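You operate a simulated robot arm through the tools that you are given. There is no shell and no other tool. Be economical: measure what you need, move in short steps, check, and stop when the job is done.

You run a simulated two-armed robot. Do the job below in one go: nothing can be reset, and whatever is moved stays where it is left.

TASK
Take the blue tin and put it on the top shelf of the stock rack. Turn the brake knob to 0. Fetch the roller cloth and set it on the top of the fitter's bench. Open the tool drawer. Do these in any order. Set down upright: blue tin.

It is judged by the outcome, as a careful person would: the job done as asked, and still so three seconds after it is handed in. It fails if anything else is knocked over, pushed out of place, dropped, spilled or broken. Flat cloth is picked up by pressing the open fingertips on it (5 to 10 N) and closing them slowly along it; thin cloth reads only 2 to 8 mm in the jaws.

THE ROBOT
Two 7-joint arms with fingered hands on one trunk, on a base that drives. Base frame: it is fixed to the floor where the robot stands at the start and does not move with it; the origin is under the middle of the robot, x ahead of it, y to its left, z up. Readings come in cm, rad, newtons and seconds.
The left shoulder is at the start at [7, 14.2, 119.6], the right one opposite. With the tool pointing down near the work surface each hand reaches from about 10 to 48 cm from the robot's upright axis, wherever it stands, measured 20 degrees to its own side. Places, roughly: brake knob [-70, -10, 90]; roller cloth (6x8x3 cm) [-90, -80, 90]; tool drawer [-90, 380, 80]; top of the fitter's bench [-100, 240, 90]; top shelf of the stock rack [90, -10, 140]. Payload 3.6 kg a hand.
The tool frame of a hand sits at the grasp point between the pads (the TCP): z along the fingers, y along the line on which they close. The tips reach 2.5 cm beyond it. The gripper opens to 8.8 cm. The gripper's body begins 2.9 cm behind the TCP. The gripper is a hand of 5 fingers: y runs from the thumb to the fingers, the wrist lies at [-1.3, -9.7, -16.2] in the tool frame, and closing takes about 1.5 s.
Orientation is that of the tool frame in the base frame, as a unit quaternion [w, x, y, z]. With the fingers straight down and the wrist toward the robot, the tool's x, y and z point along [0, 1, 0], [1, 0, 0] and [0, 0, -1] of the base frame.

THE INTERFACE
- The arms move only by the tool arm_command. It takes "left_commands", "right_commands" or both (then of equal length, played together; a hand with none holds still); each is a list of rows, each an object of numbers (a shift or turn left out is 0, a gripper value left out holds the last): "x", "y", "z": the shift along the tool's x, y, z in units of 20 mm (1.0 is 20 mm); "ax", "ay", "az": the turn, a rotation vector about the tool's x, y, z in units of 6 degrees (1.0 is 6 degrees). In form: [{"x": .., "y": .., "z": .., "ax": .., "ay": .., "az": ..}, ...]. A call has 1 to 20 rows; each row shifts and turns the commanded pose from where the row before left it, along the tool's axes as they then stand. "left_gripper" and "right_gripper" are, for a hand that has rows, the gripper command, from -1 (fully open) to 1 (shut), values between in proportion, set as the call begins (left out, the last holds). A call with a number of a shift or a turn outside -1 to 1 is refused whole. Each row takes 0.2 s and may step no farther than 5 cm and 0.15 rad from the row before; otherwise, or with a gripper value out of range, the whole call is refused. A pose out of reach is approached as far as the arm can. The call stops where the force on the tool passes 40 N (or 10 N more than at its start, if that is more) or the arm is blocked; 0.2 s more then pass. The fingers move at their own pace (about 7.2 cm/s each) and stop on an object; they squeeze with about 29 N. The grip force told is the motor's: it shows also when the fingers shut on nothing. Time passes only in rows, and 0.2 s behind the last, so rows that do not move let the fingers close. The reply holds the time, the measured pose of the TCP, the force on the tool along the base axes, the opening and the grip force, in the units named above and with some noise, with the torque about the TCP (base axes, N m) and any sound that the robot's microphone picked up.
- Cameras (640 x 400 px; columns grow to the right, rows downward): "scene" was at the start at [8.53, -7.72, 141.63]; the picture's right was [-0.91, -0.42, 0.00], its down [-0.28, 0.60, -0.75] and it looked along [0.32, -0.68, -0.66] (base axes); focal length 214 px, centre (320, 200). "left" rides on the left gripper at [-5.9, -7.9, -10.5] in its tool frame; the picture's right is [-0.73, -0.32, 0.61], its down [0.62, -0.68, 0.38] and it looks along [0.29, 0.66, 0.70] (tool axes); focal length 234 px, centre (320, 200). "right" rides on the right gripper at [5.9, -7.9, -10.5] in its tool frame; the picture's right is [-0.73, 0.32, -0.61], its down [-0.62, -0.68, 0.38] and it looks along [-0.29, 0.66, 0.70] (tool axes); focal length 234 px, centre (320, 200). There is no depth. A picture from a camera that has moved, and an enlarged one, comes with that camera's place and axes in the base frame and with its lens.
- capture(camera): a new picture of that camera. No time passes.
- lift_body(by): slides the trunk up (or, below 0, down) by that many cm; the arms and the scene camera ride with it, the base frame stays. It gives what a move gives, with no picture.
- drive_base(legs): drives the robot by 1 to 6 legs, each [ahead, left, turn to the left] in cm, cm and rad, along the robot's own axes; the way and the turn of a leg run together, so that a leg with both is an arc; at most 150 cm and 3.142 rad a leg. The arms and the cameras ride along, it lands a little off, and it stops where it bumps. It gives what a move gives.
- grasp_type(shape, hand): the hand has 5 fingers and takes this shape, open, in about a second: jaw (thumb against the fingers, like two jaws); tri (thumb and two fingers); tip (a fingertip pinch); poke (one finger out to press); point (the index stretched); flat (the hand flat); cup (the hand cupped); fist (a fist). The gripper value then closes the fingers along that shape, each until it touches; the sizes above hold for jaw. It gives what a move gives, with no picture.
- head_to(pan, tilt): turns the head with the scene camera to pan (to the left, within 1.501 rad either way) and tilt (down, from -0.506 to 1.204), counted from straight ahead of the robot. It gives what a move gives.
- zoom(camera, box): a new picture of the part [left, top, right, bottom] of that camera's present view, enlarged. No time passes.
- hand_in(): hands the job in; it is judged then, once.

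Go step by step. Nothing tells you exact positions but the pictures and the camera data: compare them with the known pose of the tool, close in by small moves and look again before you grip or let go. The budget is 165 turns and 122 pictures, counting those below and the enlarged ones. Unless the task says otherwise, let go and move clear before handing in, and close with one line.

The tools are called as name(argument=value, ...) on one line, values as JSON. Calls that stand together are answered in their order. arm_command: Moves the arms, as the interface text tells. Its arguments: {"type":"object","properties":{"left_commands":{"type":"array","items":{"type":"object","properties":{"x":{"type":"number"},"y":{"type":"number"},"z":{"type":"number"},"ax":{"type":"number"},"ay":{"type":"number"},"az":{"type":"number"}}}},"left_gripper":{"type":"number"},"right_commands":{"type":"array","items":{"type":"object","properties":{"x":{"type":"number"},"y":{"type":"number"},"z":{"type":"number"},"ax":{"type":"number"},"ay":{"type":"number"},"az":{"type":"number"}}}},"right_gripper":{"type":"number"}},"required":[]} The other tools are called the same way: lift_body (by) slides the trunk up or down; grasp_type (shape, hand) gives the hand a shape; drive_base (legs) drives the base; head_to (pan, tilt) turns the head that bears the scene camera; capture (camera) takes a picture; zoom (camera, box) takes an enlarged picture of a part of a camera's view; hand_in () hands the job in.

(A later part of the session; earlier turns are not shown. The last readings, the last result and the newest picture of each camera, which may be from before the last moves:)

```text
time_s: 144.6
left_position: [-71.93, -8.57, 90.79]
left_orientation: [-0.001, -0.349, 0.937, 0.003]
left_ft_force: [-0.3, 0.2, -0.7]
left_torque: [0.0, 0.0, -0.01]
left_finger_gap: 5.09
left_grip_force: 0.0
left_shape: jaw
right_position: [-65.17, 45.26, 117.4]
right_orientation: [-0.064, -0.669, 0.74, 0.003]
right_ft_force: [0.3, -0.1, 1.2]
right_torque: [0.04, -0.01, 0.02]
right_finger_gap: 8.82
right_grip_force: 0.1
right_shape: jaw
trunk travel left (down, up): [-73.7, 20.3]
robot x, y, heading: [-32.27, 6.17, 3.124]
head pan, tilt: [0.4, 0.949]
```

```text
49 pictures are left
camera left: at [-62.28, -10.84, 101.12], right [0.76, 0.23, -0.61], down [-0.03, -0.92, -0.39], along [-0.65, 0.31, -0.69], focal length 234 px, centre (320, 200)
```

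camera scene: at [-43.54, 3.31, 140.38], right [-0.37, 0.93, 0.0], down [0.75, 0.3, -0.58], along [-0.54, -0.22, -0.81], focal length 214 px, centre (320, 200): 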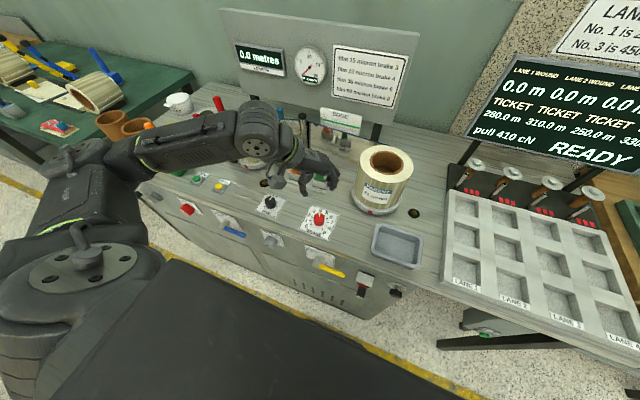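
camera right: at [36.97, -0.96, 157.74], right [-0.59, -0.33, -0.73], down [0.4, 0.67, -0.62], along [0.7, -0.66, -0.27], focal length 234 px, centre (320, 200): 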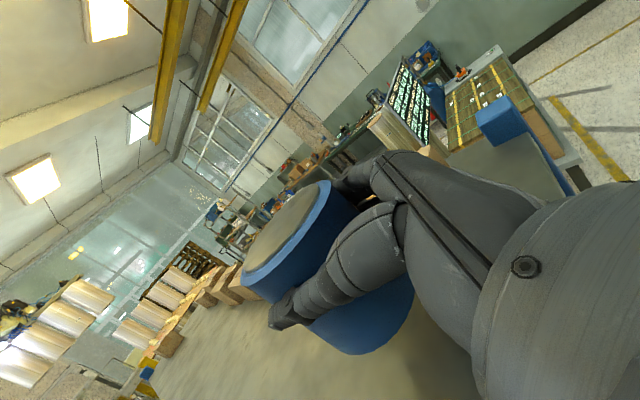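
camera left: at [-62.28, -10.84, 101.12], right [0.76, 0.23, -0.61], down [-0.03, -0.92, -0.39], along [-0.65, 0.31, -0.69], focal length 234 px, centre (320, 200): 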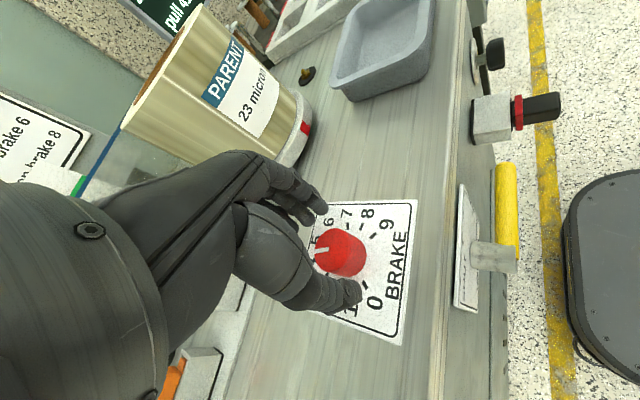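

arm_command(left_commands=[{"x": -0.15, "y": -0.25}, {"x": 0}, {"x": 0}, {"x": 0}, {"x": 0}, {"x": 0}], left_gripper=0.6)

capture(camera="left")

```text
time_s: 145.9
left_position: [-71.29, -8.74, 90.7]
left_orientation: [-0.001, -0.349, 0.937, 0.003]
left_ft_force: [-0.3, 0.6, -1.2]
left_torque: [-0.02, 0.03, 0.01]
left_finger_gap: 1.75
left_grip_force: 0.0
left_shape: jaw
right_position: [-65.23, 45.36, 117.55]
right_orientation: [-0.064, -0.669, 0.741, 0.004]
right_ft_force: [0.7, -0.7, -0.6]
right_torque: [0.01, 0.02, 0.03]
right_finger_gap: 8.79
right_grip_force: 0.1
right_shape: jaw
trunk travel left (down, up): [-73.7, 20.3]
robot x, y, heading: [-31.88, 6.13, 3.131]
head pan, tilt: [0.4, 0.949]
```

```text
48 pictures are left
camera left: at [-61.72, -11.1, 101.09], right [0.76, 0.23, -0.61], down [-0.03, -0.92, -0.39], along [-0.65, 0.31, -0.69], focal length 234 px, centre (320, 200)
```

left: 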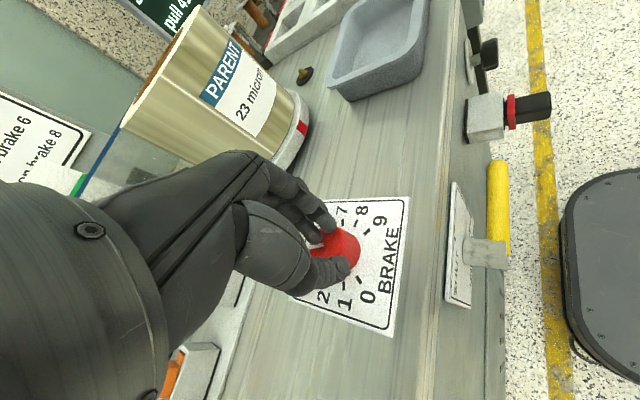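

The fingers closed only at the knob's far rim, so the knob lies about 1 cm nearer. I reopen, shift, go slightly lower and close again.

arm_command(left_commands=[{"x": 0}, {"x": 0}, {"x": 0}, {"x": -0.24, "y": -0.4}, {"z": 0.25}], left_gripper=-0.2)

zoom(camera="left", box=[220, 150, 420, 350])

```text
time_s: 147.2
left_position: [-70.31, -8.97, 90.26]
left_orientation: [-0.001, -0.349, 0.937, 0.005]
left_ft_force: [-0.1, 0.9, 9.1]
left_torque: [0.18, 0.25, 0.04]
left_finger_gap: 5.27
left_grip_force: 0.1
left_shape: jaw
right_position: [-65.04, 45.29, 117.58]
right_orientation: [-0.066, -0.669, 0.74, 0.004]
right_ft_force: [0.4, 0.3, -1.1]
right_torque: [-0.01, 0.02, 0.01]
right_finger_gap: 8.79
right_grip_force: 0.0
right_shape: jaw
trunk travel left (down, up): [-73.7, 20.3]
robot x, y, heading: [-31.53, 6.18, 3.13]
head pan, tilt: [0.4, 0.949]
```

```text
2.00 times, centred on (320, 250) of left
camera zoom: at [-60.76, -11.26, 100.65], right [0.76, 0.23, -0.61], down [-0.03, -0.92, -0.39], along [-0.65, 0.31, -0.69], focal length 468 px, centre (320, 100)
```

zoom: 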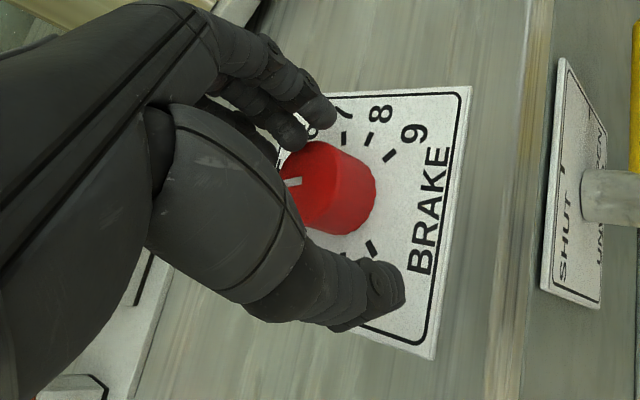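

The knob is now squarely between thumb and finger, tips at the plate. I lift 3 mm and close.

arm_command(left_commands=[{"z": -0.15}, {"x": 0}, {"x": 0}, {"x": 0}, {"x": 0}, {"x": 0}], left_gripper=1)

zoom(camera="left", box=[220, 150, 420, 350])

```text
time_s: 148.6
left_position: [-70.35, -9.13, 90.44]
left_orientation: [-0.002, -0.348, 0.937, 0.003]
left_ft_force: [-0.6, -0.7, 0.3]
left_torque: [0.01, -0.03, -0.03]
left_finger_gap: 0.0
left_grip_force: 28.9
left_shape: jaw
right_position: [-65.14, 45.16, 117.43]
right_orientation: [-0.064, -0.669, 0.74, 0.003]
right_ft_force: [0.0, 0.2, 0.3]
right_torque: [0.01, 0.0, 0.04]
right_finger_gap: 8.79
right_grip_force: 0.2
right_shape: jaw
trunk travel left (down, up): [-73.7, 20.3]
robot x, y, heading: [-32.0, 6.05, 3.127]
head pan, tilt: [0.4, 0.949]
```

```text
2.00 times, centred on (320, 250) of left
camera zoom: at [-60.79, -11.34, 100.9], right [0.76, 0.23, -0.61], down [-0.03, -0.92, -0.39], along [-0.65, 0.31, -0.69], focal length 468 px, centre (320, 100)
```

zoom: 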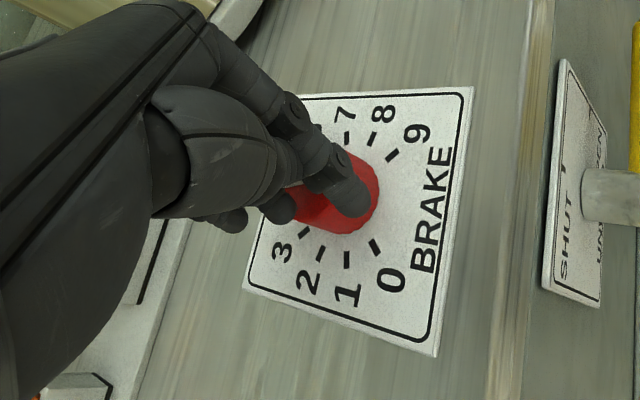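

The fingers closed above the knob, so it sits lower than I thought. I reopen and go down gently until the tips meet the plate.

arm_command(left_commands=[{"z": -0.3}, {"x": 0}, {"x": 0}, {"x": 0}, {"x": 0}, {"x": 0}], left_gripper=-0.35)

arm_command(left_commands=[{"z": 0.2}, {"z": 0.2}, {"z": 0.15}, {"z": 0.15}, {"z": 0.1}])

zoom(camera="left", box=[220, 150, 420, 350])

```text
time_s: 149.9
left_position: [-70.4, -9.03, 91.03]
left_orientation: [-0.001, -0.349, 0.937, 0.003]
left_ft_force: [0.0, -0.1, 0.2]
left_torque: [-0.05, 0.0, 0.0]
left_finger_gap: 5.9
left_grip_force: 0.1
left_shape: jaw
right_position: [-65.28, 45.21, 117.48]
right_orientation: [-0.064, -0.669, 0.74, 0.003]
right_ft_force: [0.4, 0.1, -0.3]
right_torque: [0.01, 0.0, 0.01]
right_finger_gap: 8.78
right_grip_force: 0.1
right_shape: jaw
trunk travel left (down, up): [-73.7, 20.3]
robot x, y, heading: [-31.47, 6.12, 3.125]
head pan, tilt: [0.4, 0.949]
```

```text
time_s: 151.2
left_position: [-70.38, -9.14, 89.46]
left_orientation: [-0.001, -0.348, 0.938, 0.002]
left_ft_force: [-1.2, 1.4, 0.9]
left_torque: [0.08, 0.08, -0.01]
left_finger_gap: 6.02
left_grip_force: 0.0
left_shape: jaw
right_position: [-65.1, 45.38, 117.53]
right_orientation: [-0.065, -0.67, 0.74, 0.003]
right_ft_force: [-0.3, -0.3, 0.4]
right_torque: [0.01, -0.03, -0.01]
right_finger_gap: 8.77
right_grip_force: 0.1
right_shape: jaw
trunk travel left (down, up): [-73.7, 20.3]
robot x, y, heading: [-31.49, 5.63, 3.122]
head pan, tilt: [0.4, 0.949]
```

```text
2.00 times, centred on (320, 250) of left
camera zoom: at [-60.73, -11.26, 99.86], right [0.76, 0.23, -0.61], down [-0.03, -0.92, -0.39], along [-0.65, 0.31, -0.69], focal length 468 px, centre (320, 100)
```

zoom: 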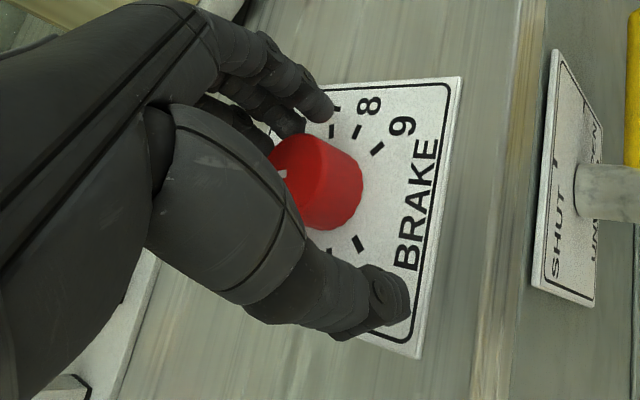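

No plate contact yet at 89.5. I go a little lower and close.

arm_command(left_commands=[{"z": 0.15}, {"z": 0.15}, {"z": 0.15}, {"z": 0.1}])

arm_command(left_commands=[{"x": 0}, {"x": 0}, {"x": 0}, {"x": 0}, {"x": 0}, {"x": 0}], left_gripper=1)

zoom(camera="left", box=[220, 150, 420, 350])

```text
time_s: 152.2
left_position: [-70.35, -9.12, 88.31]
left_orientation: [-0.001, -0.348, 0.937, 0.002]
left_ft_force: [-0.7, 1.7, 0.7]
left_torque: [0.06, 0.06, 0.02]
left_finger_gap: 6.0
left_grip_force: 0.0
left_shape: jaw
right_position: [-65.24, 45.23, 117.4]
right_orientation: [-0.064, -0.669, 0.741, 0.003]
right_ft_force: [0.4, -0.6, -0.7]
right_torque: [-0.01, -0.01, 0.01]
right_finger_gap: 8.76
right_grip_force: 0.0
right_shape: jaw
trunk travel left (down, up): [-73.7, 20.3]
robot x, y, heading: [-32.11, 6.49, 3.125]
head pan, tilt: [0.4, 0.949]
```

```text
time_s: 153.6
left_position: [-70.46, -8.99, 88.42]
left_orientation: [-0.001, -0.348, 0.938, 0.003]
left_ft_force: [0.0, 6.7, -2.7]
left_torque: [0.13, -0.03, -0.14]
left_finger_gap: 1.4
left_grip_force: 28.9
left_shape: jaw
right_position: [-65.17, 45.43, 117.38]
right_orientation: [-0.065, -0.669, 0.741, 0.003]
right_ft_force: [-0.4, -0.5, 0.6]
right_torque: [0.01, 0.0, -0.01]
right_finger_gap: 8.78
right_grip_force: 0.0
right_shape: jaw
trunk travel left (down, up): [-73.7, 20.3]
robot x, y, heading: [-31.85, 6.19, 3.125]
head pan, tilt: [0.4, 0.949]
```

```text
2.00 times, centred on (320, 250) of left
camera zoom: at [-60.78, -11.2, 98.76], right [0.76, 0.23, -0.61], down [-0.03, -0.92, -0.39], along [-0.65, 0.31, -0.69], focal length 468 px, centre (320, 100)
```

zoom: 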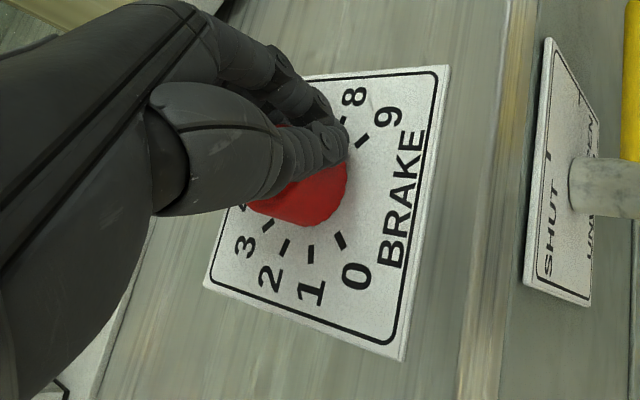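

I misread the zoom scale: the knob is really at (−72.2, −8.8) with its top at z≈88, so my hand is 2 cm too near. I open, rise, shift and come down again.

arm_command(left_commands=[{"x": 0}, {"x": 0}, {"x": 0}, {"x": 0}, {"z": -0.8}, {"z": -0.8}, {"x": 0.3, "y": 0.31}, {"x": 0.3, "y": 0.31}, {"z": 0.6}, {"z": 0.5}], left_gripper=-0.3)

zoom(camera="left", box=[160, 150, 480, 350])

```text
time_s: 155.8
left_position: [-72.26, -9.09, 89.44]
left_orientation: [-0.001, -0.349, 0.937, 0.002]
left_ft_force: [0.1, 0.0, 0.8]
left_torque: [0.02, 0.0, -0.03]
left_finger_gap: 5.72
left_grip_force: 0.1
left_shape: jaw
right_position: [-65.1, 45.23, 117.41]
right_orientation: [-0.065, -0.669, 0.74, 0.003]
right_ft_force: [0.0, 0.7, 0.0]
right_torque: [-0.02, -0.01, -0.01]
right_finger_gap: 8.79
right_grip_force: 0.0
right_shape: jaw
trunk travel left (down, up): [-73.7, 20.3]
robot x, y, heading: [-31.97, 5.94, 3.129]
head pan, tilt: [0.4, 0.949]
```

```text
2.00 times, centred on (320, 250) of left
camera zoom: at [-62.55, -11.24, 99.81], right [0.76, 0.23, -0.61], down [-0.03, -0.92, -0.39], along [-0.65, 0.31, -0.69], focal length 468 px, centre (320, 100)
```

zoom: 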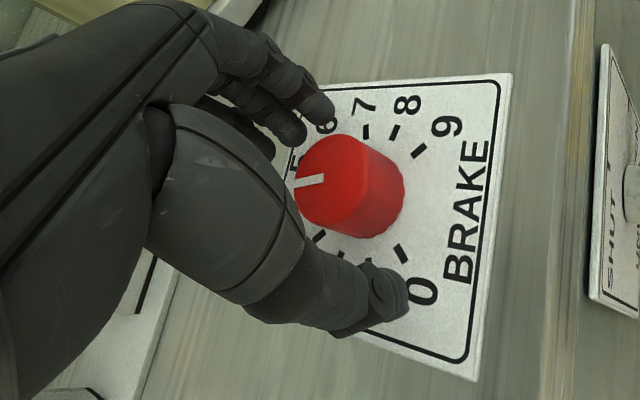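

Now the knob is exactly between the fingertips. I lower gently toward the plate.

arm_command(left_commands=[{"z": 0.2, "y": 0.1}, {"z": 0.2}, {"z": 0.15}, {"z": 0.15}])

arm_command(left_commands=[{"x": 0}, {"x": 0}, {"x": 0}, {"x": 0}, {"x": 0}, {"x": 0}], left_gripper=1)

zoom(camera="left", box=[160, 150, 480, 350])

```text
time_s: 156.8
left_position: [-72.15, -8.91, 87.92]
left_orientation: [-0.001, -0.349, 0.937, 0.003]
left_ft_force: [-0.3, 0.3, 0.2]
left_torque: [-0.01, 0.0, -0.01]
left_finger_gap: 5.72
left_grip_force: 0.0
left_shape: jaw
right_position: [-65.18, 45.26, 117.5]
right_orientation: [-0.064, -0.669, 0.741, 0.003]
right_ft_force: [-0.2, -0.4, 0.2]
right_torque: [-0.01, -0.02, 0.03]
right_finger_gap: 8.79
right_grip_force: 0.0
right_shape: jaw
trunk travel left (down, up): [-73.7, 20.3]
robot x, y, heading: [-31.52, 6.0, 3.125]
head pan, tilt: [0.4, 0.949]
```

```text
time_s: 158.2
left_position: [-72.1, -8.94, 87.97]
left_orientation: [-0.001, -0.349, 0.937, 0.002]
left_ft_force: [3.7, -2.7, -2.7]
left_torque: [-0.02, -0.06, 0.01]
left_finger_gap: 2.55
left_grip_force: 28.6
left_shape: jaw
right_position: [-65.1, 45.24, 117.47]
right_orientation: [-0.064, -0.669, 0.74, 0.003]
right_ft_force: [-0.6, -0.1, -1.1]
right_torque: [0.0, 0.0, 0.01]
right_finger_gap: 8.77
right_grip_force: 0.1
right_shape: jaw
trunk travel left (down, up): [-73.7, 20.3]
robot x, y, heading: [-31.89, 6.13, 3.124]
head pan, tilt: [0.4, 0.949]
```

```text
2.00 times, centred on (320, 250) of left
camera zoom: at [-62.55, -11.11, 98.34], right [0.76, 0.23, -0.61], down [-0.03, -0.92, -0.39], along [-0.65, 0.31, -0.69], focal length 468 px, centre (320, 100)
```

zoom: 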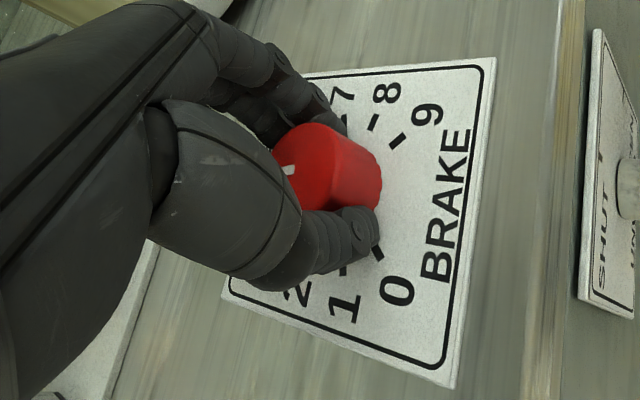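

The knob is gripped. I turn it counter-clockwise, first 60°.

arm_command(left_commands=[{"az": -1}, {"az": -1}, {"az": -1}, {"az": -1}, {"az": -1}, {"az": -1}, {"az": -1}, {"az": -1}, {"az": -1}, {"az": -1}])

zoom(camera="left", box=[160, 150, 480, 350])

```text
time_s: 160.3
left_position: [-72.18, -8.61, 87.91]
left_orientation: [0.0, 0.771, -0.637, -0.002]
left_ft_force: [3.5, 8.4, -3.6]
left_torque: [0.17, -0.07, -0.05]
left_finger_gap: 2.44
left_grip_force: 29.0
left_shape: jaw
right_position: [-65.03, 45.58, 117.4]
right_orientation: [-0.065, -0.669, 0.741, 0.002]
right_ft_force: [-0.2, 0.1, 0.0]
right_torque: [-0.02, 0.01, -0.01]
right_finger_gap: 8.78
right_grip_force: 0.1
right_shape: jaw
trunk travel left (down, up): [-73.7, 20.3]
robot x, y, heading: [-31.57, 5.7, 3.123]
head pan, tilt: [0.4, 0.949]
```

```text
2.00 times, centred on (320, 250) of left
camera zoom: at [-65.54, -1.41, 98.44], right [0.18, 0.78, -0.61], down [0.78, -0.48, -0.39], along [-0.59, -0.41, -0.7], focal length 468 px, centre (320, 100)
```

zoom: 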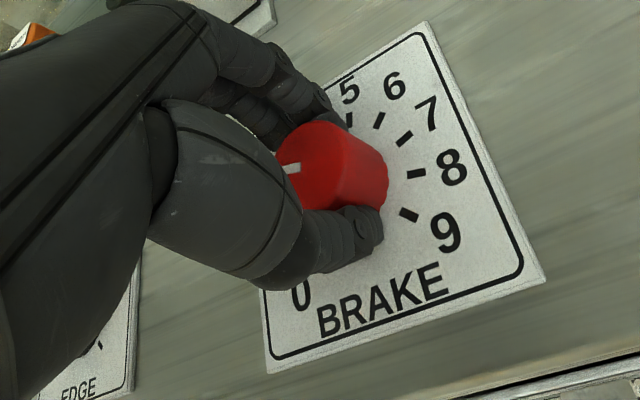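

The knob follows (pointer fixed relative to my fingers). I continue another 48° and check.

arm_command(left_commands=[{"az": -1}, {"az": -1}, {"az": -1}, {"az": -1}, {"az": -1}, {"az": -1}, {"az": -1}, {"az": -1}])

zoom(camera="left", box=[160, 150, 480, 350])

zoom(camera="scene", box=[240, 160, 400, 260])

```text
time_s: 162.2
left_position: [-72.27, -8.58, 87.93]
left_orientation: [0.0, 0.963, -0.268, -0.002]
left_ft_force: [-1.2, 17.4, -4.0]
left_torque: [0.33, -0.02, -0.12]
left_finger_gap: 2.37
left_grip_force: 29.4
left_shape: jaw
right_position: [-65.29, 45.57, 117.31]
right_orientation: [-0.064, -0.669, 0.741, 0.003]
right_ft_force: [-0.1, 0.3, -0.4]
right_torque: [0.01, 0.01, -0.02]
right_finger_gap: 8.77
right_grip_force: 0.1
right_shape: jaw
trunk travel left (down, up): [-73.7, 20.3]
robot x, y, heading: [-31.63, 6.11, 3.125]
head pan, tilt: [0.4, 0.949]
```

```text
2.00 times, centred on (320, 250) of left
camera zoom: at [-73.21, 1.16, 98.48], right [-0.46, 0.65, -0.6], down [0.88, 0.26, -0.39], along [-0.09, -0.71, -0.7], focal length 468 px, centre (320, 100)
```

zoom: 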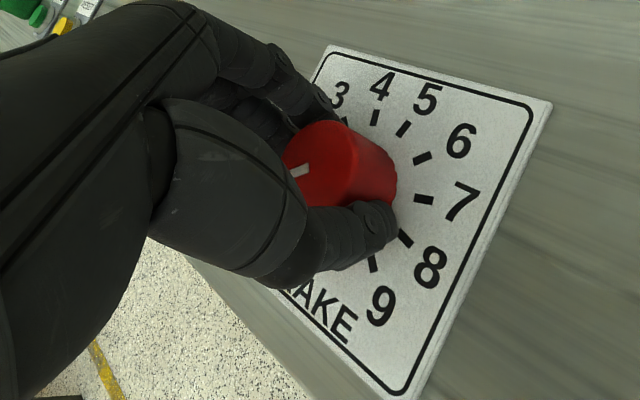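

```text
4.00 times, centred on (320, 210) of scene
camera zoom: at [-43.61, 3.75, 140.38], right [-0.37, 0.93, 0.0], down [0.75, 0.3, -0.58], along [-0.54, -0.22, -0.81], focal length 858 px, centre (320, 160)
```

zoom: 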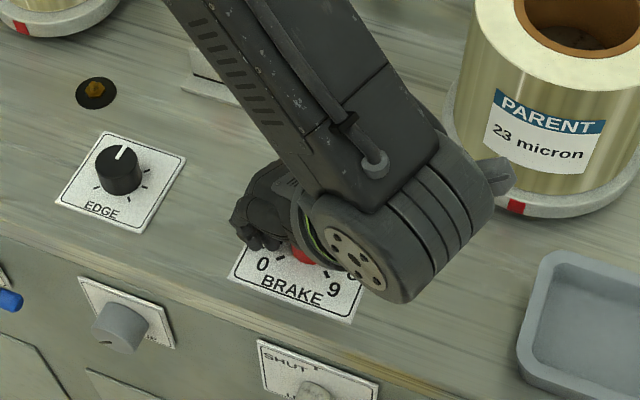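

The hand has turned 108°; two more steps make 120°, still clear of the film spool.

arm_command(left_commands=[{"az": -1}, {"az": -1}, {"az": 0}])

arm_command(left_commands=[{"x": 0}, {"x": 0}, {"x": 0}, {"x": 0}, {"z": -1}, {"z": -1}, {"z": -1}, {"z": -1}], left_gripper=-0.3)

capture(camera="left")

```text
time_s: 162.9
left_position: [-72.93, -8.82, 88.2]
left_orientation: [-0.002, 0.986, -0.167, 0.001]
left_ft_force: [12.5, 19.5, -12.9]
left_torque: [0.35, -0.25, 0.06]
left_finger_gap: 2.15
left_grip_force: 29.1
left_shape: jaw
left hand out of reach, approached as far as the arm can: row 2
right_position: [-65.06, 45.62, 117.38]
right_orientation: [-0.065, -0.669, 0.741, 0.002]
right_ft_force: [0.9, -0.1, -0.2]
right_torque: [-0.02, 0.02, -0.01]
right_finger_gap: 8.79
right_grip_force: 0.1
right_shape: jaw
trunk travel left (down, up): [-73.7, 20.3]
robot x, y, heading: [-31.89, 6.03, 3.124]
head pan, tilt: [0.4, 0.949]
```

```text
time_s: 164.8
left_position: [-73.11, -8.97, 96.23]
left_orientation: [-0.002, 0.986, -0.167, -0.002]
left_ft_force: [0.2, 0.4, 0.4]
left_torque: [0.01, -0.01, -0.01]
left_finger_gap: 5.71
left_grip_force: 0.1
left_shape: jaw
right_position: [-65.09, 45.21, 117.58]
right_orientation: [-0.064, -0.669, 0.741, 0.003]
right_ft_force: [-0.9, -0.5, -0.9]
right_torque: [0.03, 0.01, -0.01]
right_finger_gap: 8.8
right_grip_force: 0.1
right_shape: jaw
trunk travel left (down, up): [-73.7, 20.3]
robot x, y, heading: [-31.77, 6.31, 3.129]
head pan, tilt: [0.4, 0.949]
```

```text
38 pictures are left
camera left: at [-76.1, 0.33, 106.74], right [-0.58, 0.55, -0.6], down [0.81, 0.44, -0.38], along [0.05, -0.71, -0.7], focal length 234 px, centre (320, 200)
```

left: 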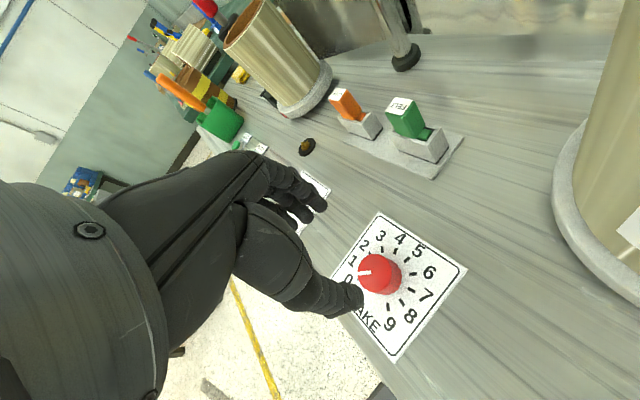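

The pointer is between 0 and 1, close to 0. I raise the hand, unwind it and read the dial with a zoom.

arm_command(left_commands=[{"z": -1}, {"z": -1}, {"z": -1}, {"az": 1}, {"az": 1}, {"az": 1}, {"az": 1}, {"az": 1}, {"az": 1}, {"az": 1}, {"az": 1}, {"az": 1}, {"az": 1}, {"az": 1}, {"az": 1}])

zoom(camera="scene", box=[280, 190, 360, 240])

```text
time_s: 167.9
left_position: [-73.06, -9.08, 102.13]
left_orientation: [0.0, -0.699, 0.715, 0.005]
left_ft_force: [0.3, -0.6, -0.6]
left_torque: [0.01, 0.0, 0.02]
left_finger_gap: 5.68
left_grip_force: 0.2
left_shape: jaw
right_position: [-65.1, 45.19, 117.57]
right_orientation: [-0.063, -0.669, 0.74, 0.003]
right_ft_force: [-0.5, 0.5, -0.1]
right_torque: [0.03, 0.0, -0.03]
right_finger_gap: 8.77
right_grip_force: 0.0
right_shape: jaw
trunk travel left (down, up): [-73.7, 20.3]
robot x, y, heading: [-31.52, 6.39, 3.128]
head pan, tilt: [0.4, 0.949]
```

```text
8.00 times, centred on (320, 215) of scene
camera zoom: at [-43.51, 3.26, 140.38], right [-0.37, 0.93, 0.0], down [0.75, 0.3, -0.58], along [-0.54, -0.22, -0.81], focal length 1716 px, centre (320, 80)
```

zoom: 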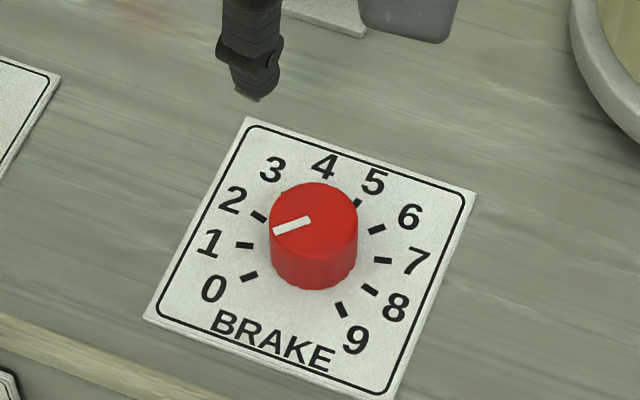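

The pointer reads 0 (within about 2°). Next the roller cloth near (−90, −80): I raise the left hand and look that way.

arm_command(left_commands=[{"z": -1, "y": -0.8}, {"z": -1, "y": -0.8}, {"z": -1, "y": -0.8}, {"z": -1, "y": -0.8}, {"z": -1, "y": -0.8}, {"z": -1, "y": -0.8}, {"z": -1, "y": -0.8}, {"z": -1, "y": -0.8}, {"z": -1}, {"z": -1}], left_gripper=-1)

drive_base(legs=[[0, 45, 0]])

head_to(pan=0.5, tilt=0.7)

capture(camera="scene")

```text
time_s: 170.2
left_position: [-66.25, -7.79, 123.45]
left_orientation: [-0.001, -0.7, 0.714, 0.003]
left_ft_force: [-0.6, 0.4, -0.1]
left_torque: [0.0, -0.02, 0.0]
left_finger_gap: 8.8
left_grip_force: 0.0
left_shape: jaw
left hand out of reach, approached as far as the arm can: row 1, 2, 3, 4, 5, 6, 7
right_position: [-65.2, 45.24, 117.39]
right_orientation: [-0.065, -0.669, 0.74, 0.003]
right_ft_force: [-0.3, 0.9, 0.3]
right_torque: [0.01, 0.0, -0.01]
right_finger_gap: 8.79
right_grip_force: 0.1
right_shape: jaw
trunk travel left (down, up): [-73.7, 20.3]
robot x, y, heading: [-31.98, 6.27, 3.128]
head pan, tilt: [0.4, 0.949]
```

```text
time_s: 172.9
left_position: [-67.37, -52.3, 123.39]
left_orientation: [0.0, -0.697, 0.717, 0.003]
left_ft_force: [0.8, 0.2, 0.2]
left_torque: [0.01, -0.01, 0.02]
left_finger_gap: 8.77
left_grip_force: 0.0
left_shape: jaw
right_position: [-65.66, 0.73, 117.53]
right_orientation: [-0.064, -0.666, 0.743, 0.002]
right_ft_force: [0.4, 0.5, -0.3]
right_torque: [0.0, 0.01, -0.04]
right_finger_gap: 8.78
right_grip_force: 0.1
right_shape: jaw
trunk travel left (down, up): [-73.7, 20.3]
robot x, y, heading: [-32.84, -38.84, 3.113]
head pan, tilt: [0.4, 0.949]
```

```text
time_s: 173.6
left_position: [-67.34, -52.42, 123.37]
left_orientation: [0.001, -0.696, 0.718, 0.004]
left_ft_force: [0.0, -0.1, 0.0]
left_torque: [0.02, -0.01, -0.01]
left_finger_gap: 8.76
left_grip_force: 0.0
left_shape: jaw
right_position: [-65.85, 0.8, 117.48]
right_orientation: [-0.064, -0.666, 0.743, 0.003]
right_ft_force: [-0.6, -0.3, 0.3]
right_torque: [0.0, 0.03, 0.03]
right_finger_gap: 8.78
right_grip_force: 0.0
right_shape: jaw
trunk travel left (down, up): [-73.7, 20.3]
robot x, y, heading: [-32.93, -39.0, 3.118]
head pan, tilt: [0.499, 0.7]
```

```text
36 pictures are left
camera scene: at [-45.24, -42.68, 142.35], right [-0.46, 0.89, 0.0], down [0.57, 0.29, -0.76], along [-0.68, -0.35, -0.64], focal length 214 px, centre (320, 200)
```

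scene: 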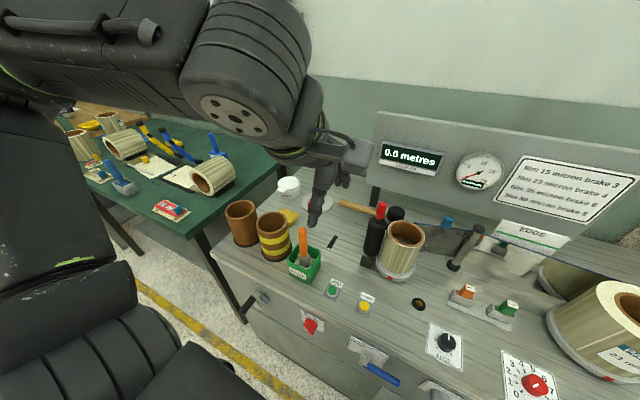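

The yellow folded cloth behind the striped roll is at about (−90, −78), matching the roller cloth. I zoom in.

zoom(camera="scene", box=[220, 160, 380, 260])

capture(camera="left")

```text
4.00 times, centred on (300, 210) of scene
camera zoom: at [-45.24, -42.68, 142.35], right [-0.46, 0.89, 0.0], down [0.57, 0.29, -0.76], along [-0.68, -0.35, -0.64], focal length 858 px, centre (400, 160)
```

zoom: 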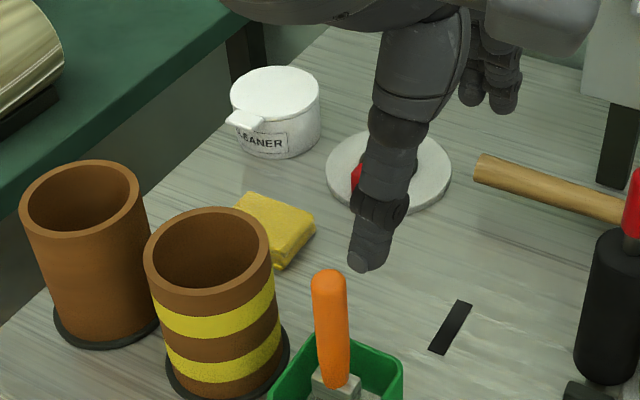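

```text
34 pictures are left
camera left: at [-59.31, -46.88, 133.8], right [0.34, 0.72, -0.6], down [0.66, -0.64, -0.39], along [-0.67, -0.27, -0.69], focal length 234 px, centre (320, 200)
```

left: 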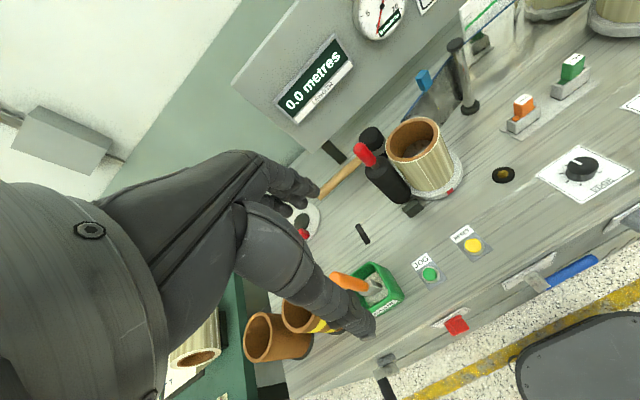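

The cloth (about 6×8 cm) lies at (−89, −79) behind two rolls; I'll take it with the right hand, fingers down, thumb to the right, wrist over the free space to its right. First I turn the right hand by 96° and drive left.

arm_command(right_commands=[{"ax": 0.086, "az": -0.995}, {"ax": 0.086, "az": -0.995}, {"ax": 0.086, "az": -0.995}, {"ax": 0.086, "az": -0.995}, {"ax": 0.086, "az": -0.995}, {"ax": 0.086, "az": -0.995}, {"ax": 0.086, "az": -0.995}, {"ax": 0.086, "az": -0.995}, {"ax": 0.086, "az": -0.995}, {"ax": 0.086, "az": -0.995}, {"ax": 0.086, "az": -0.995}, {"ax": 0.086, "az": -0.995}, {"ax": 0.086, "az": -0.995}, {"ax": 0.086, "az": -0.995}, {"ax": 0.086, "az": -0.995}, {"ax": 0.086, "az": -0.995}])

drive_base(legs=[[0, 46, 0.02]])

head_to(pan=-0.1, tilt=0.75)

capture(camera="scene")

```text
time_s: 177.0
left_position: [-67.23, -52.39, 123.33]
left_orientation: [0.0, -0.697, 0.718, 0.002]
left_ft_force: [0.4, -0.4, -0.4]
left_torque: [0.02, -0.02, 0.0]
left_finger_gap: 8.78
left_grip_force: 0.1
left_shape: jaw
right_position: [-65.56, -3.18, 118.34]
right_orientation: [0.04, 0.94, -0.339, -0.014]
right_ft_force: [0.3, -0.6, 0.5]
right_torque: [-0.02, 0.04, 0.03]
right_finger_gap: 8.79
right_grip_force: 0.0
right_shape: jaw
right hand out of reach, approached as far as the arm can: row 8, 9, 10, 11, 12, 13, 14, 15, 16
trunk travel left (down, up): [-73.7, 20.3]
robot x, y, heading: [-32.87, -38.7, 3.117]
head pan, tilt: [0.499, 0.7]
```

```text
time_s: 179.8
left_position: [-67.55, -98.52, 123.3]
left_orientation: [0.0, -0.705, 0.709, 0.003]
left_ft_force: [0.5, 0.5, -0.1]
left_torque: [0.0, 0.0, -0.02]
left_finger_gap: 8.75
left_grip_force: 0.0
left_shape: jaw
right_position: [-66.95, -49.24, 118.24]
right_orientation: [0.04, 0.944, -0.328, -0.013]
right_ft_force: [0.0, 0.4, 0.6]
right_torque: [0.04, -0.03, 0.02]
right_finger_gap: 8.79
right_grip_force: 0.0
right_shape: jaw
trunk travel left (down, up): [-73.7, 20.3]
robot x, y, heading: [-33.08, -84.38, -3.143]
head pan, tilt: [0.499, 0.7]
```

```text
time_s: 180.8
left_position: [-67.55, -98.6, 123.31]
left_orientation: [0.0, -0.706, 0.708, 0.002]
left_ft_force: [-0.8, -0.1, -0.2]
left_torque: [-0.02, 0.01, 0.04]
left_finger_gap: 8.77
left_grip_force: 0.0
left_shape: jaw
right_position: [-67.05, -49.19, 118.37]
right_orientation: [0.039, 0.943, -0.329, -0.015]
right_ft_force: [0.2, -0.3, -0.4]
right_torque: [-0.01, 0.0, 0.03]
right_finger_gap: 8.8
right_grip_force: 0.0
right_shape: jaw
trunk travel left (down, up): [-73.7, 20.3]
robot x, y, heading: [-33.07, -84.37, -3.142]
head pan, tilt: [-0.099, 0.75]
```

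```text
33 pictures are left
camera scene: at [-46.46, -83.38, 141.93], right [0.1, 1.0, 0.0], down [0.68, -0.07, -0.73], along [-0.73, 0.07, -0.68], focal length 214 px, centre (320, 200)
```

scene: 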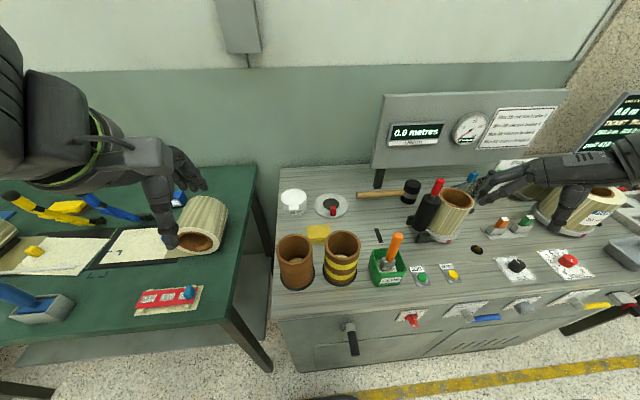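

The view is clear: cloth at (318, 233) behind the rolls. I drive 4 cm closer, bring the right hand over the cloth at height and finish its turn.

drive_base(legs=[[4, 0, 0]])

arm_command(right_commands=[{"x": 0.11, "y": 0.98, "z": 0.1}, {"x": 0.11, "y": 0.98, "z": 0.1}, {"x": 0.11, "y": 0.98, "z": 0.1}, {"x": 0.11, "y": 0.98, "z": 0.1}, {"x": 0.11, "y": 0.98, "z": 0.1}, {"x": 0.11, "y": 0.98, "z": 0.1}, {"x": 0.11, "y": 0.98, "z": 0.1}, {"x": 0.11, "y": 0.98, "z": 0.1}, {"x": 0.11, "y": 0.98, "z": 0.1}, {"x": 0.11, "y": 0.98, "z": 0.1}, {"x": 0.11, "y": 0.98, "z": 0.1}, {"x": 0.11, "y": 0.98, "z": 0.1}, {"x": 0.11, "y": 0.98, "z": 0.1}, {"x": 0.11, "y": 0.98, "z": 0.1}, {"x": 0.11, "y": 0.98, "z": 0.1}])

arm_command(right_commands=[{"az": -1}, {"az": -1}, {"az": -1}, {"az": -1}, {"az": -1}, {"az": -1, "ax": 0.4}])

capture(camera="right")

```text
time_s: 181.6
left_position: [-70.86, -98.72, 123.55]
left_orientation: [-0.003, -0.706, 0.708, 0.004]
left_ft_force: [0.5, 0.0, -0.8]
left_torque: [-0.04, 0.0, -0.01]
left_finger_gap: 8.76
left_grip_force: 0.0
left_shape: jaw
right_position: [-70.46, -49.48, 118.39]
right_orientation: [0.04, 0.944, -0.327, -0.016]
right_ft_force: [0.0, -0.2, -0.3]
right_torque: [0.05, 0.04, 0.0]
right_finger_gap: 8.8
right_grip_force: 0.1
right_shape: jaw
trunk travel left (down, up): [-73.7, 20.3]
robot x, y, heading: [-36.89, -84.22, -3.14]
head pan, tilt: [-0.099, 0.75]
```

```text
time_s: 184.8
left_position: [-71.57, -98.83, 123.09]
left_orientation: [0.001, -0.705, 0.709, 0.004]
left_ft_force: [0.2, 0.1, 0.9]
left_torque: [-0.04, 0.01, -0.04]
left_finger_gap: 8.79
left_grip_force: 0.1
left_shape: jaw
right_position: [-86.79, -74.77, 117.84]
right_orientation: [0.04, 0.944, -0.328, -0.013]
right_ft_force: [-0.6, -0.1, 0.0]
right_torque: [-0.03, -0.02, 0.0]
right_finger_gap: 8.76
right_grip_force: 0.1
right_shape: jaw
trunk travel left (down, up): [-73.7, 20.3]
robot x, y, heading: [-37.04, -84.1, -3.141]
head pan, tilt: [-0.099, 0.75]
```

```text
time_s: 186.2
left_position: [-71.44, -98.72, 123.23]
left_orientation: [0.001, -0.706, 0.708, 0.003]
left_ft_force: [-0.6, -0.3, 0.0]
left_torque: [-0.02, 0.03, -0.01]
left_finger_gap: 8.76
left_grip_force: 0.3
left_shape: jaw
right_position: [-86.82, -74.74, 117.72]
right_orientation: [0.013, 0.999, -0.02, -0.024]
right_ft_force: [0.2, 0.3, 0.1]
right_torque: [0.02, 0.02, 0.01]
right_finger_gap: 8.78
right_grip_force: 0.0
right_shape: jaw
trunk travel left (down, up): [-73.7, 20.3]
robot x, y, heading: [-37.0, -84.48, -3.138]
head pan, tilt: [-0.099, 0.75]
```

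```text
32 pictures are left
camera right: at [-80.01, -66.75, 127.69], right [-0.71, -0.28, 0.65], down [-0.61, 0.7, -0.37], along [-0.35, -0.66, -0.66], focal length 234 px, centre (320, 200)
```

right: 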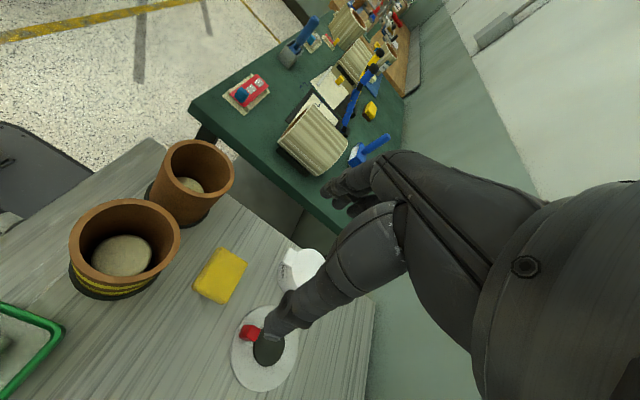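

The cloth's centre is at (−89.2, −78.8), its long side along y. I straighten the hand and descend to just above it.

arm_command(right_commands=[{"ax": 0.25, "ay": 0.46, "az": -0.38}, {"x": -0.3, "y": 0.5}, {"x": -0.3, "y": 0.5}, {"x": -0.3, "y": 0.5}, {"x": -0.3, "y": 0.5}, {"z": 0.9}, {"z": 0.9}, {"z": 0.9}, {"z": 0.9}, {"z": 0.9}, {"z": 0.9}, {"z": 0.9}, {"z": 0.9}, {"z": 0.9}, {"z": 0.9}, {"z": 0.9}, {"z": 0.9}], right_gripper=-1)

capture(camera="right")

zoom(camera="scene", box=[240, 160, 400, 260])

```text
time_s: 189.8
left_position: [-71.37, -98.64, 123.36]
left_orientation: [0.001, -0.706, 0.708, 0.003]
left_ft_force: [0.6, 0.7, -0.8]
left_torque: [0.06, 0.0, -0.06]
left_finger_gap: 8.77
left_grip_force: 0.0
left_shape: jaw
right_position: [-86.12, -75.63, 97.91]
right_orientation: [0.001, 1.0, -0.002, -0.001]
right_ft_force: [-0.2, -0.4, 0.2]
right_torque: [-0.01, -0.01, 0.0]
right_finger_gap: 8.79
right_grip_force: 0.0
right_shape: jaw
right hand out of reach, approached as far as the arm can: row 10, 12, 13, 14, 15, 16, 17
trunk travel left (down, up): [-73.7, 20.3]
robot x, y, heading: [-36.97, -84.19, -3.138]
head pan, tilt: [-0.099, 0.75]
```

```text
31 pictures are left
camera right: at [-80.07, -67.68, 108.38], right [-0.73, -0.32, 0.61], down [-0.62, 0.68, -0.38], along [-0.29, -0.66, -0.7], focal length 234 px, centre (320, 200)
```

right: 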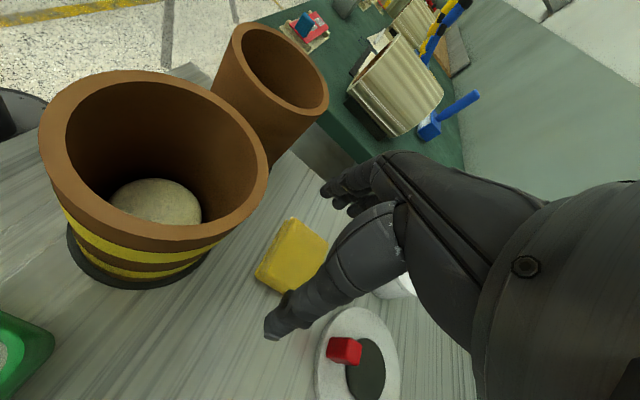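

```text
4.00 times, centred on (320, 210) of scene
camera zoom: at [-50.36, -83.42, 141.93], right [0.1, 1.0, 0.0], down [0.68, -0.07, -0.73], along [-0.73, 0.07, -0.68], focal length 858 px, centre (320, 160)
```

zoom: 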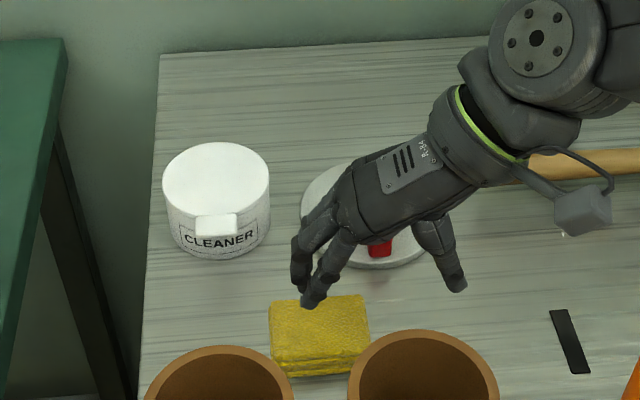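

The arm is at its reach limit low down. I raise both hands a bit, move the right one the missing 3 cm over, then I will lower the trunk instead.

arm_command(right_commands=[{"z": -1}, {"z": -1}, {"z": -1}, {"z": -1}, {"z": -1}, {"z": -1}, {"x": -0.5, "y": 0.5}, {"x": -0.5, "y": 0.5}, {"x": -0.5, "y": 0.5}], left_commands=[{"z": -1}, {"z": -1}, {"z": -1}, {"z": -1}, {"z": -1}, {"z": -1}, {"z": -1}, {"z": -1}, {"z": -1}])

```text
time_s: 191.8
left_position: [-75.51, -96.2, 137.84]
left_orientation: [0.0, -0.706, 0.709, 0.004]
left_ft_force: [0.9, 0.4, 0.3]
left_torque: [0.0, 0.0, -0.01]
left_finger_gap: 8.77
left_grip_force: 0.1
left_shape: jaw
left hand out of reach, approached as far as the arm can: row 5, 6, 7, 8, 9
right_position: [-89.02, -78.5, 110.08]
right_orientation: [0.0, 1.0, -0.001, 0.0]
right_ft_force: [-0.5, 0.0, -0.5]
right_torque: [-0.02, -0.02, 0.02]
right_finger_gap: 8.77
right_grip_force: 0.1
right_shape: jaw
trunk travel left (down, up): [-73.7, 20.3]
robot x, y, heading: [-36.87, -84.29, -3.142]
head pan, tilt: [-0.099, 0.75]
```

The right hand is exactly over the cloth (−89, −78.5). I lower the trunk 15 cm.

lift_body(by=-15)

zoom(camera="scene", box=[200, 130, 440, 280])

capture(camera="right")

```text
time_s: 193.6
left_position: [-75.35, -96.24, 122.83]
left_orientation: [0.0, -0.706, 0.708, 0.004]
left_ft_force: [-0.6, -0.7, -0.2]
left_torque: [0.02, 0.03, 0.0]
left_finger_gap: 8.8
left_grip_force: 0.1
left_shape: jaw
right_position: [-88.95, -78.62, 94.95]
right_orientation: [0.001, 1.0, -0.001, 0.0]
right_ft_force: [-1.1, 0.3, -0.4]
right_torque: [-0.03, 0.01, -0.03]
right_finger_gap: 8.77
right_grip_force: 0.1
right_shape: jaw
trunk travel left (down, up): [-58.7, 35.3]
robot x, y, heading: [-37.05, -84.12, -3.136]
head pan, tilt: [-0.099, 0.75]
```

```text
2.67 times, centred on (320, 205) of scene
camera zoom: at [-50.34, -83.44, 126.94], right [0.1, 1.0, 0.0], down [0.68, -0.07, -0.73], along [-0.73, 0.07, -0.68], focal length 572 px, centre (320, 187)
```

zoom: 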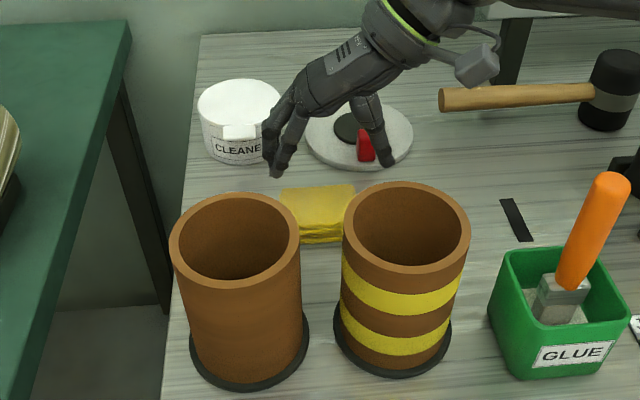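

```text
28 pictures are left
camera right: at [-83.0, -70.6, 105.52], right [-0.73, -0.32, 0.61], down [-0.62, 0.68, -0.38], along [-0.29, -0.66, -0.7], focal length 234 px, centre (320, 200)
```

right: 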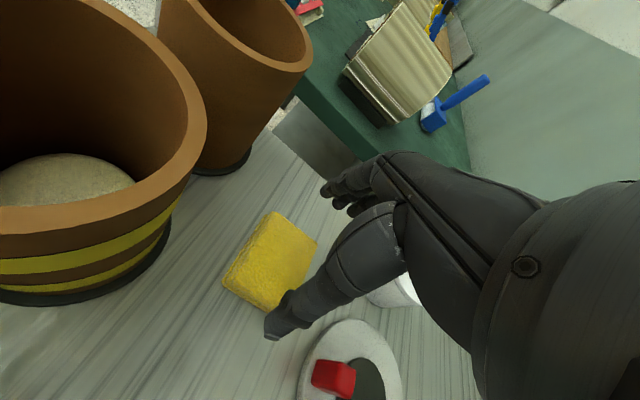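

Well centred. I lower the trunk 6 cm more, then press gently with the arm.

lift_body(by=-5.5)

arm_command(right_commands=[{"y": 0.2}, {"z": 0.15}, {"z": 0.15}, {"z": 0.15}])

zoom(camera="scene", box=[240, 130, 400, 230])

```text
time_s: 194.6
left_position: [-75.42, -96.28, 117.36]
left_orientation: [0.0, -0.706, 0.708, 0.004]
left_ft_force: [0.5, 0.5, -0.8]
left_torque: [-0.01, 0.01, 0.01]
left_finger_gap: 8.78
left_grip_force: 0.0
left_shape: jaw
right_position: [-88.96, -78.63, 89.58]
right_orientation: [0.0, 1.0, 0.0, -0.001]
right_ft_force: [0.1, -0.8, 3.8]
right_torque: [-0.22, 0.01, 0.02]
right_finger_gap: 8.81
right_grip_force: 0.0
right_shape: jaw
trunk travel left (down, up): [-53.2, 40.8]
robot x, y, heading: [-37.26, -84.32, -3.139]
head pan, tilt: [-0.099, 0.75]
```

```text
time_s: 195.6
left_position: [-75.43, -96.3, 117.35]
left_orientation: [0.0, -0.706, 0.708, 0.005]
left_ft_force: [-0.7, 0.1, 0.1]
left_torque: [-0.02, -0.03, -0.02]
left_finger_gap: 8.78
left_grip_force: 0.0
left_shape: jaw
right_position: [-88.68, -78.8, 88.74]
right_orientation: [0.0, 1.0, -0.001, -0.001]
right_ft_force: [0.2, -0.6, 1.0]
right_torque: [-0.06, -0.03, 0.0]
right_finger_gap: 8.78
right_grip_force: 0.0
right_shape: jaw
right hand out of reach, approached as far as the arm can: row 1
trunk travel left (down, up): [-53.2, 40.8]
robot x, y, heading: [-37.08, -84.19, -3.141]
head pan, tilt: [-0.099, 0.75]
```

```text
4.00 times, centred on (320, 180) of scene
camera zoom: at [-50.34, -83.46, 121.43], right [0.1, 1.0, 0.0], down [0.68, -0.07, -0.73], along [-0.73, 0.07, -0.68], focal length 858 px, centre (320, 280)
```

zoom: 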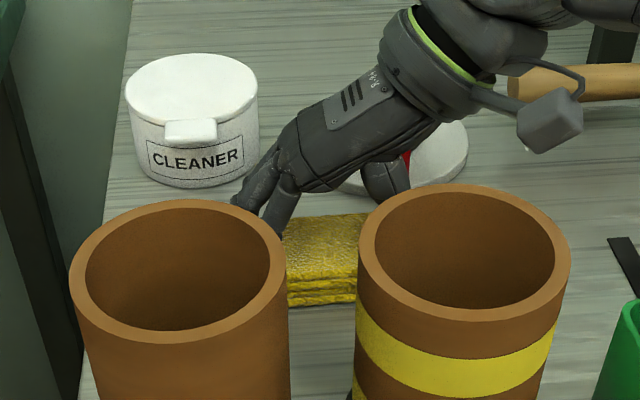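

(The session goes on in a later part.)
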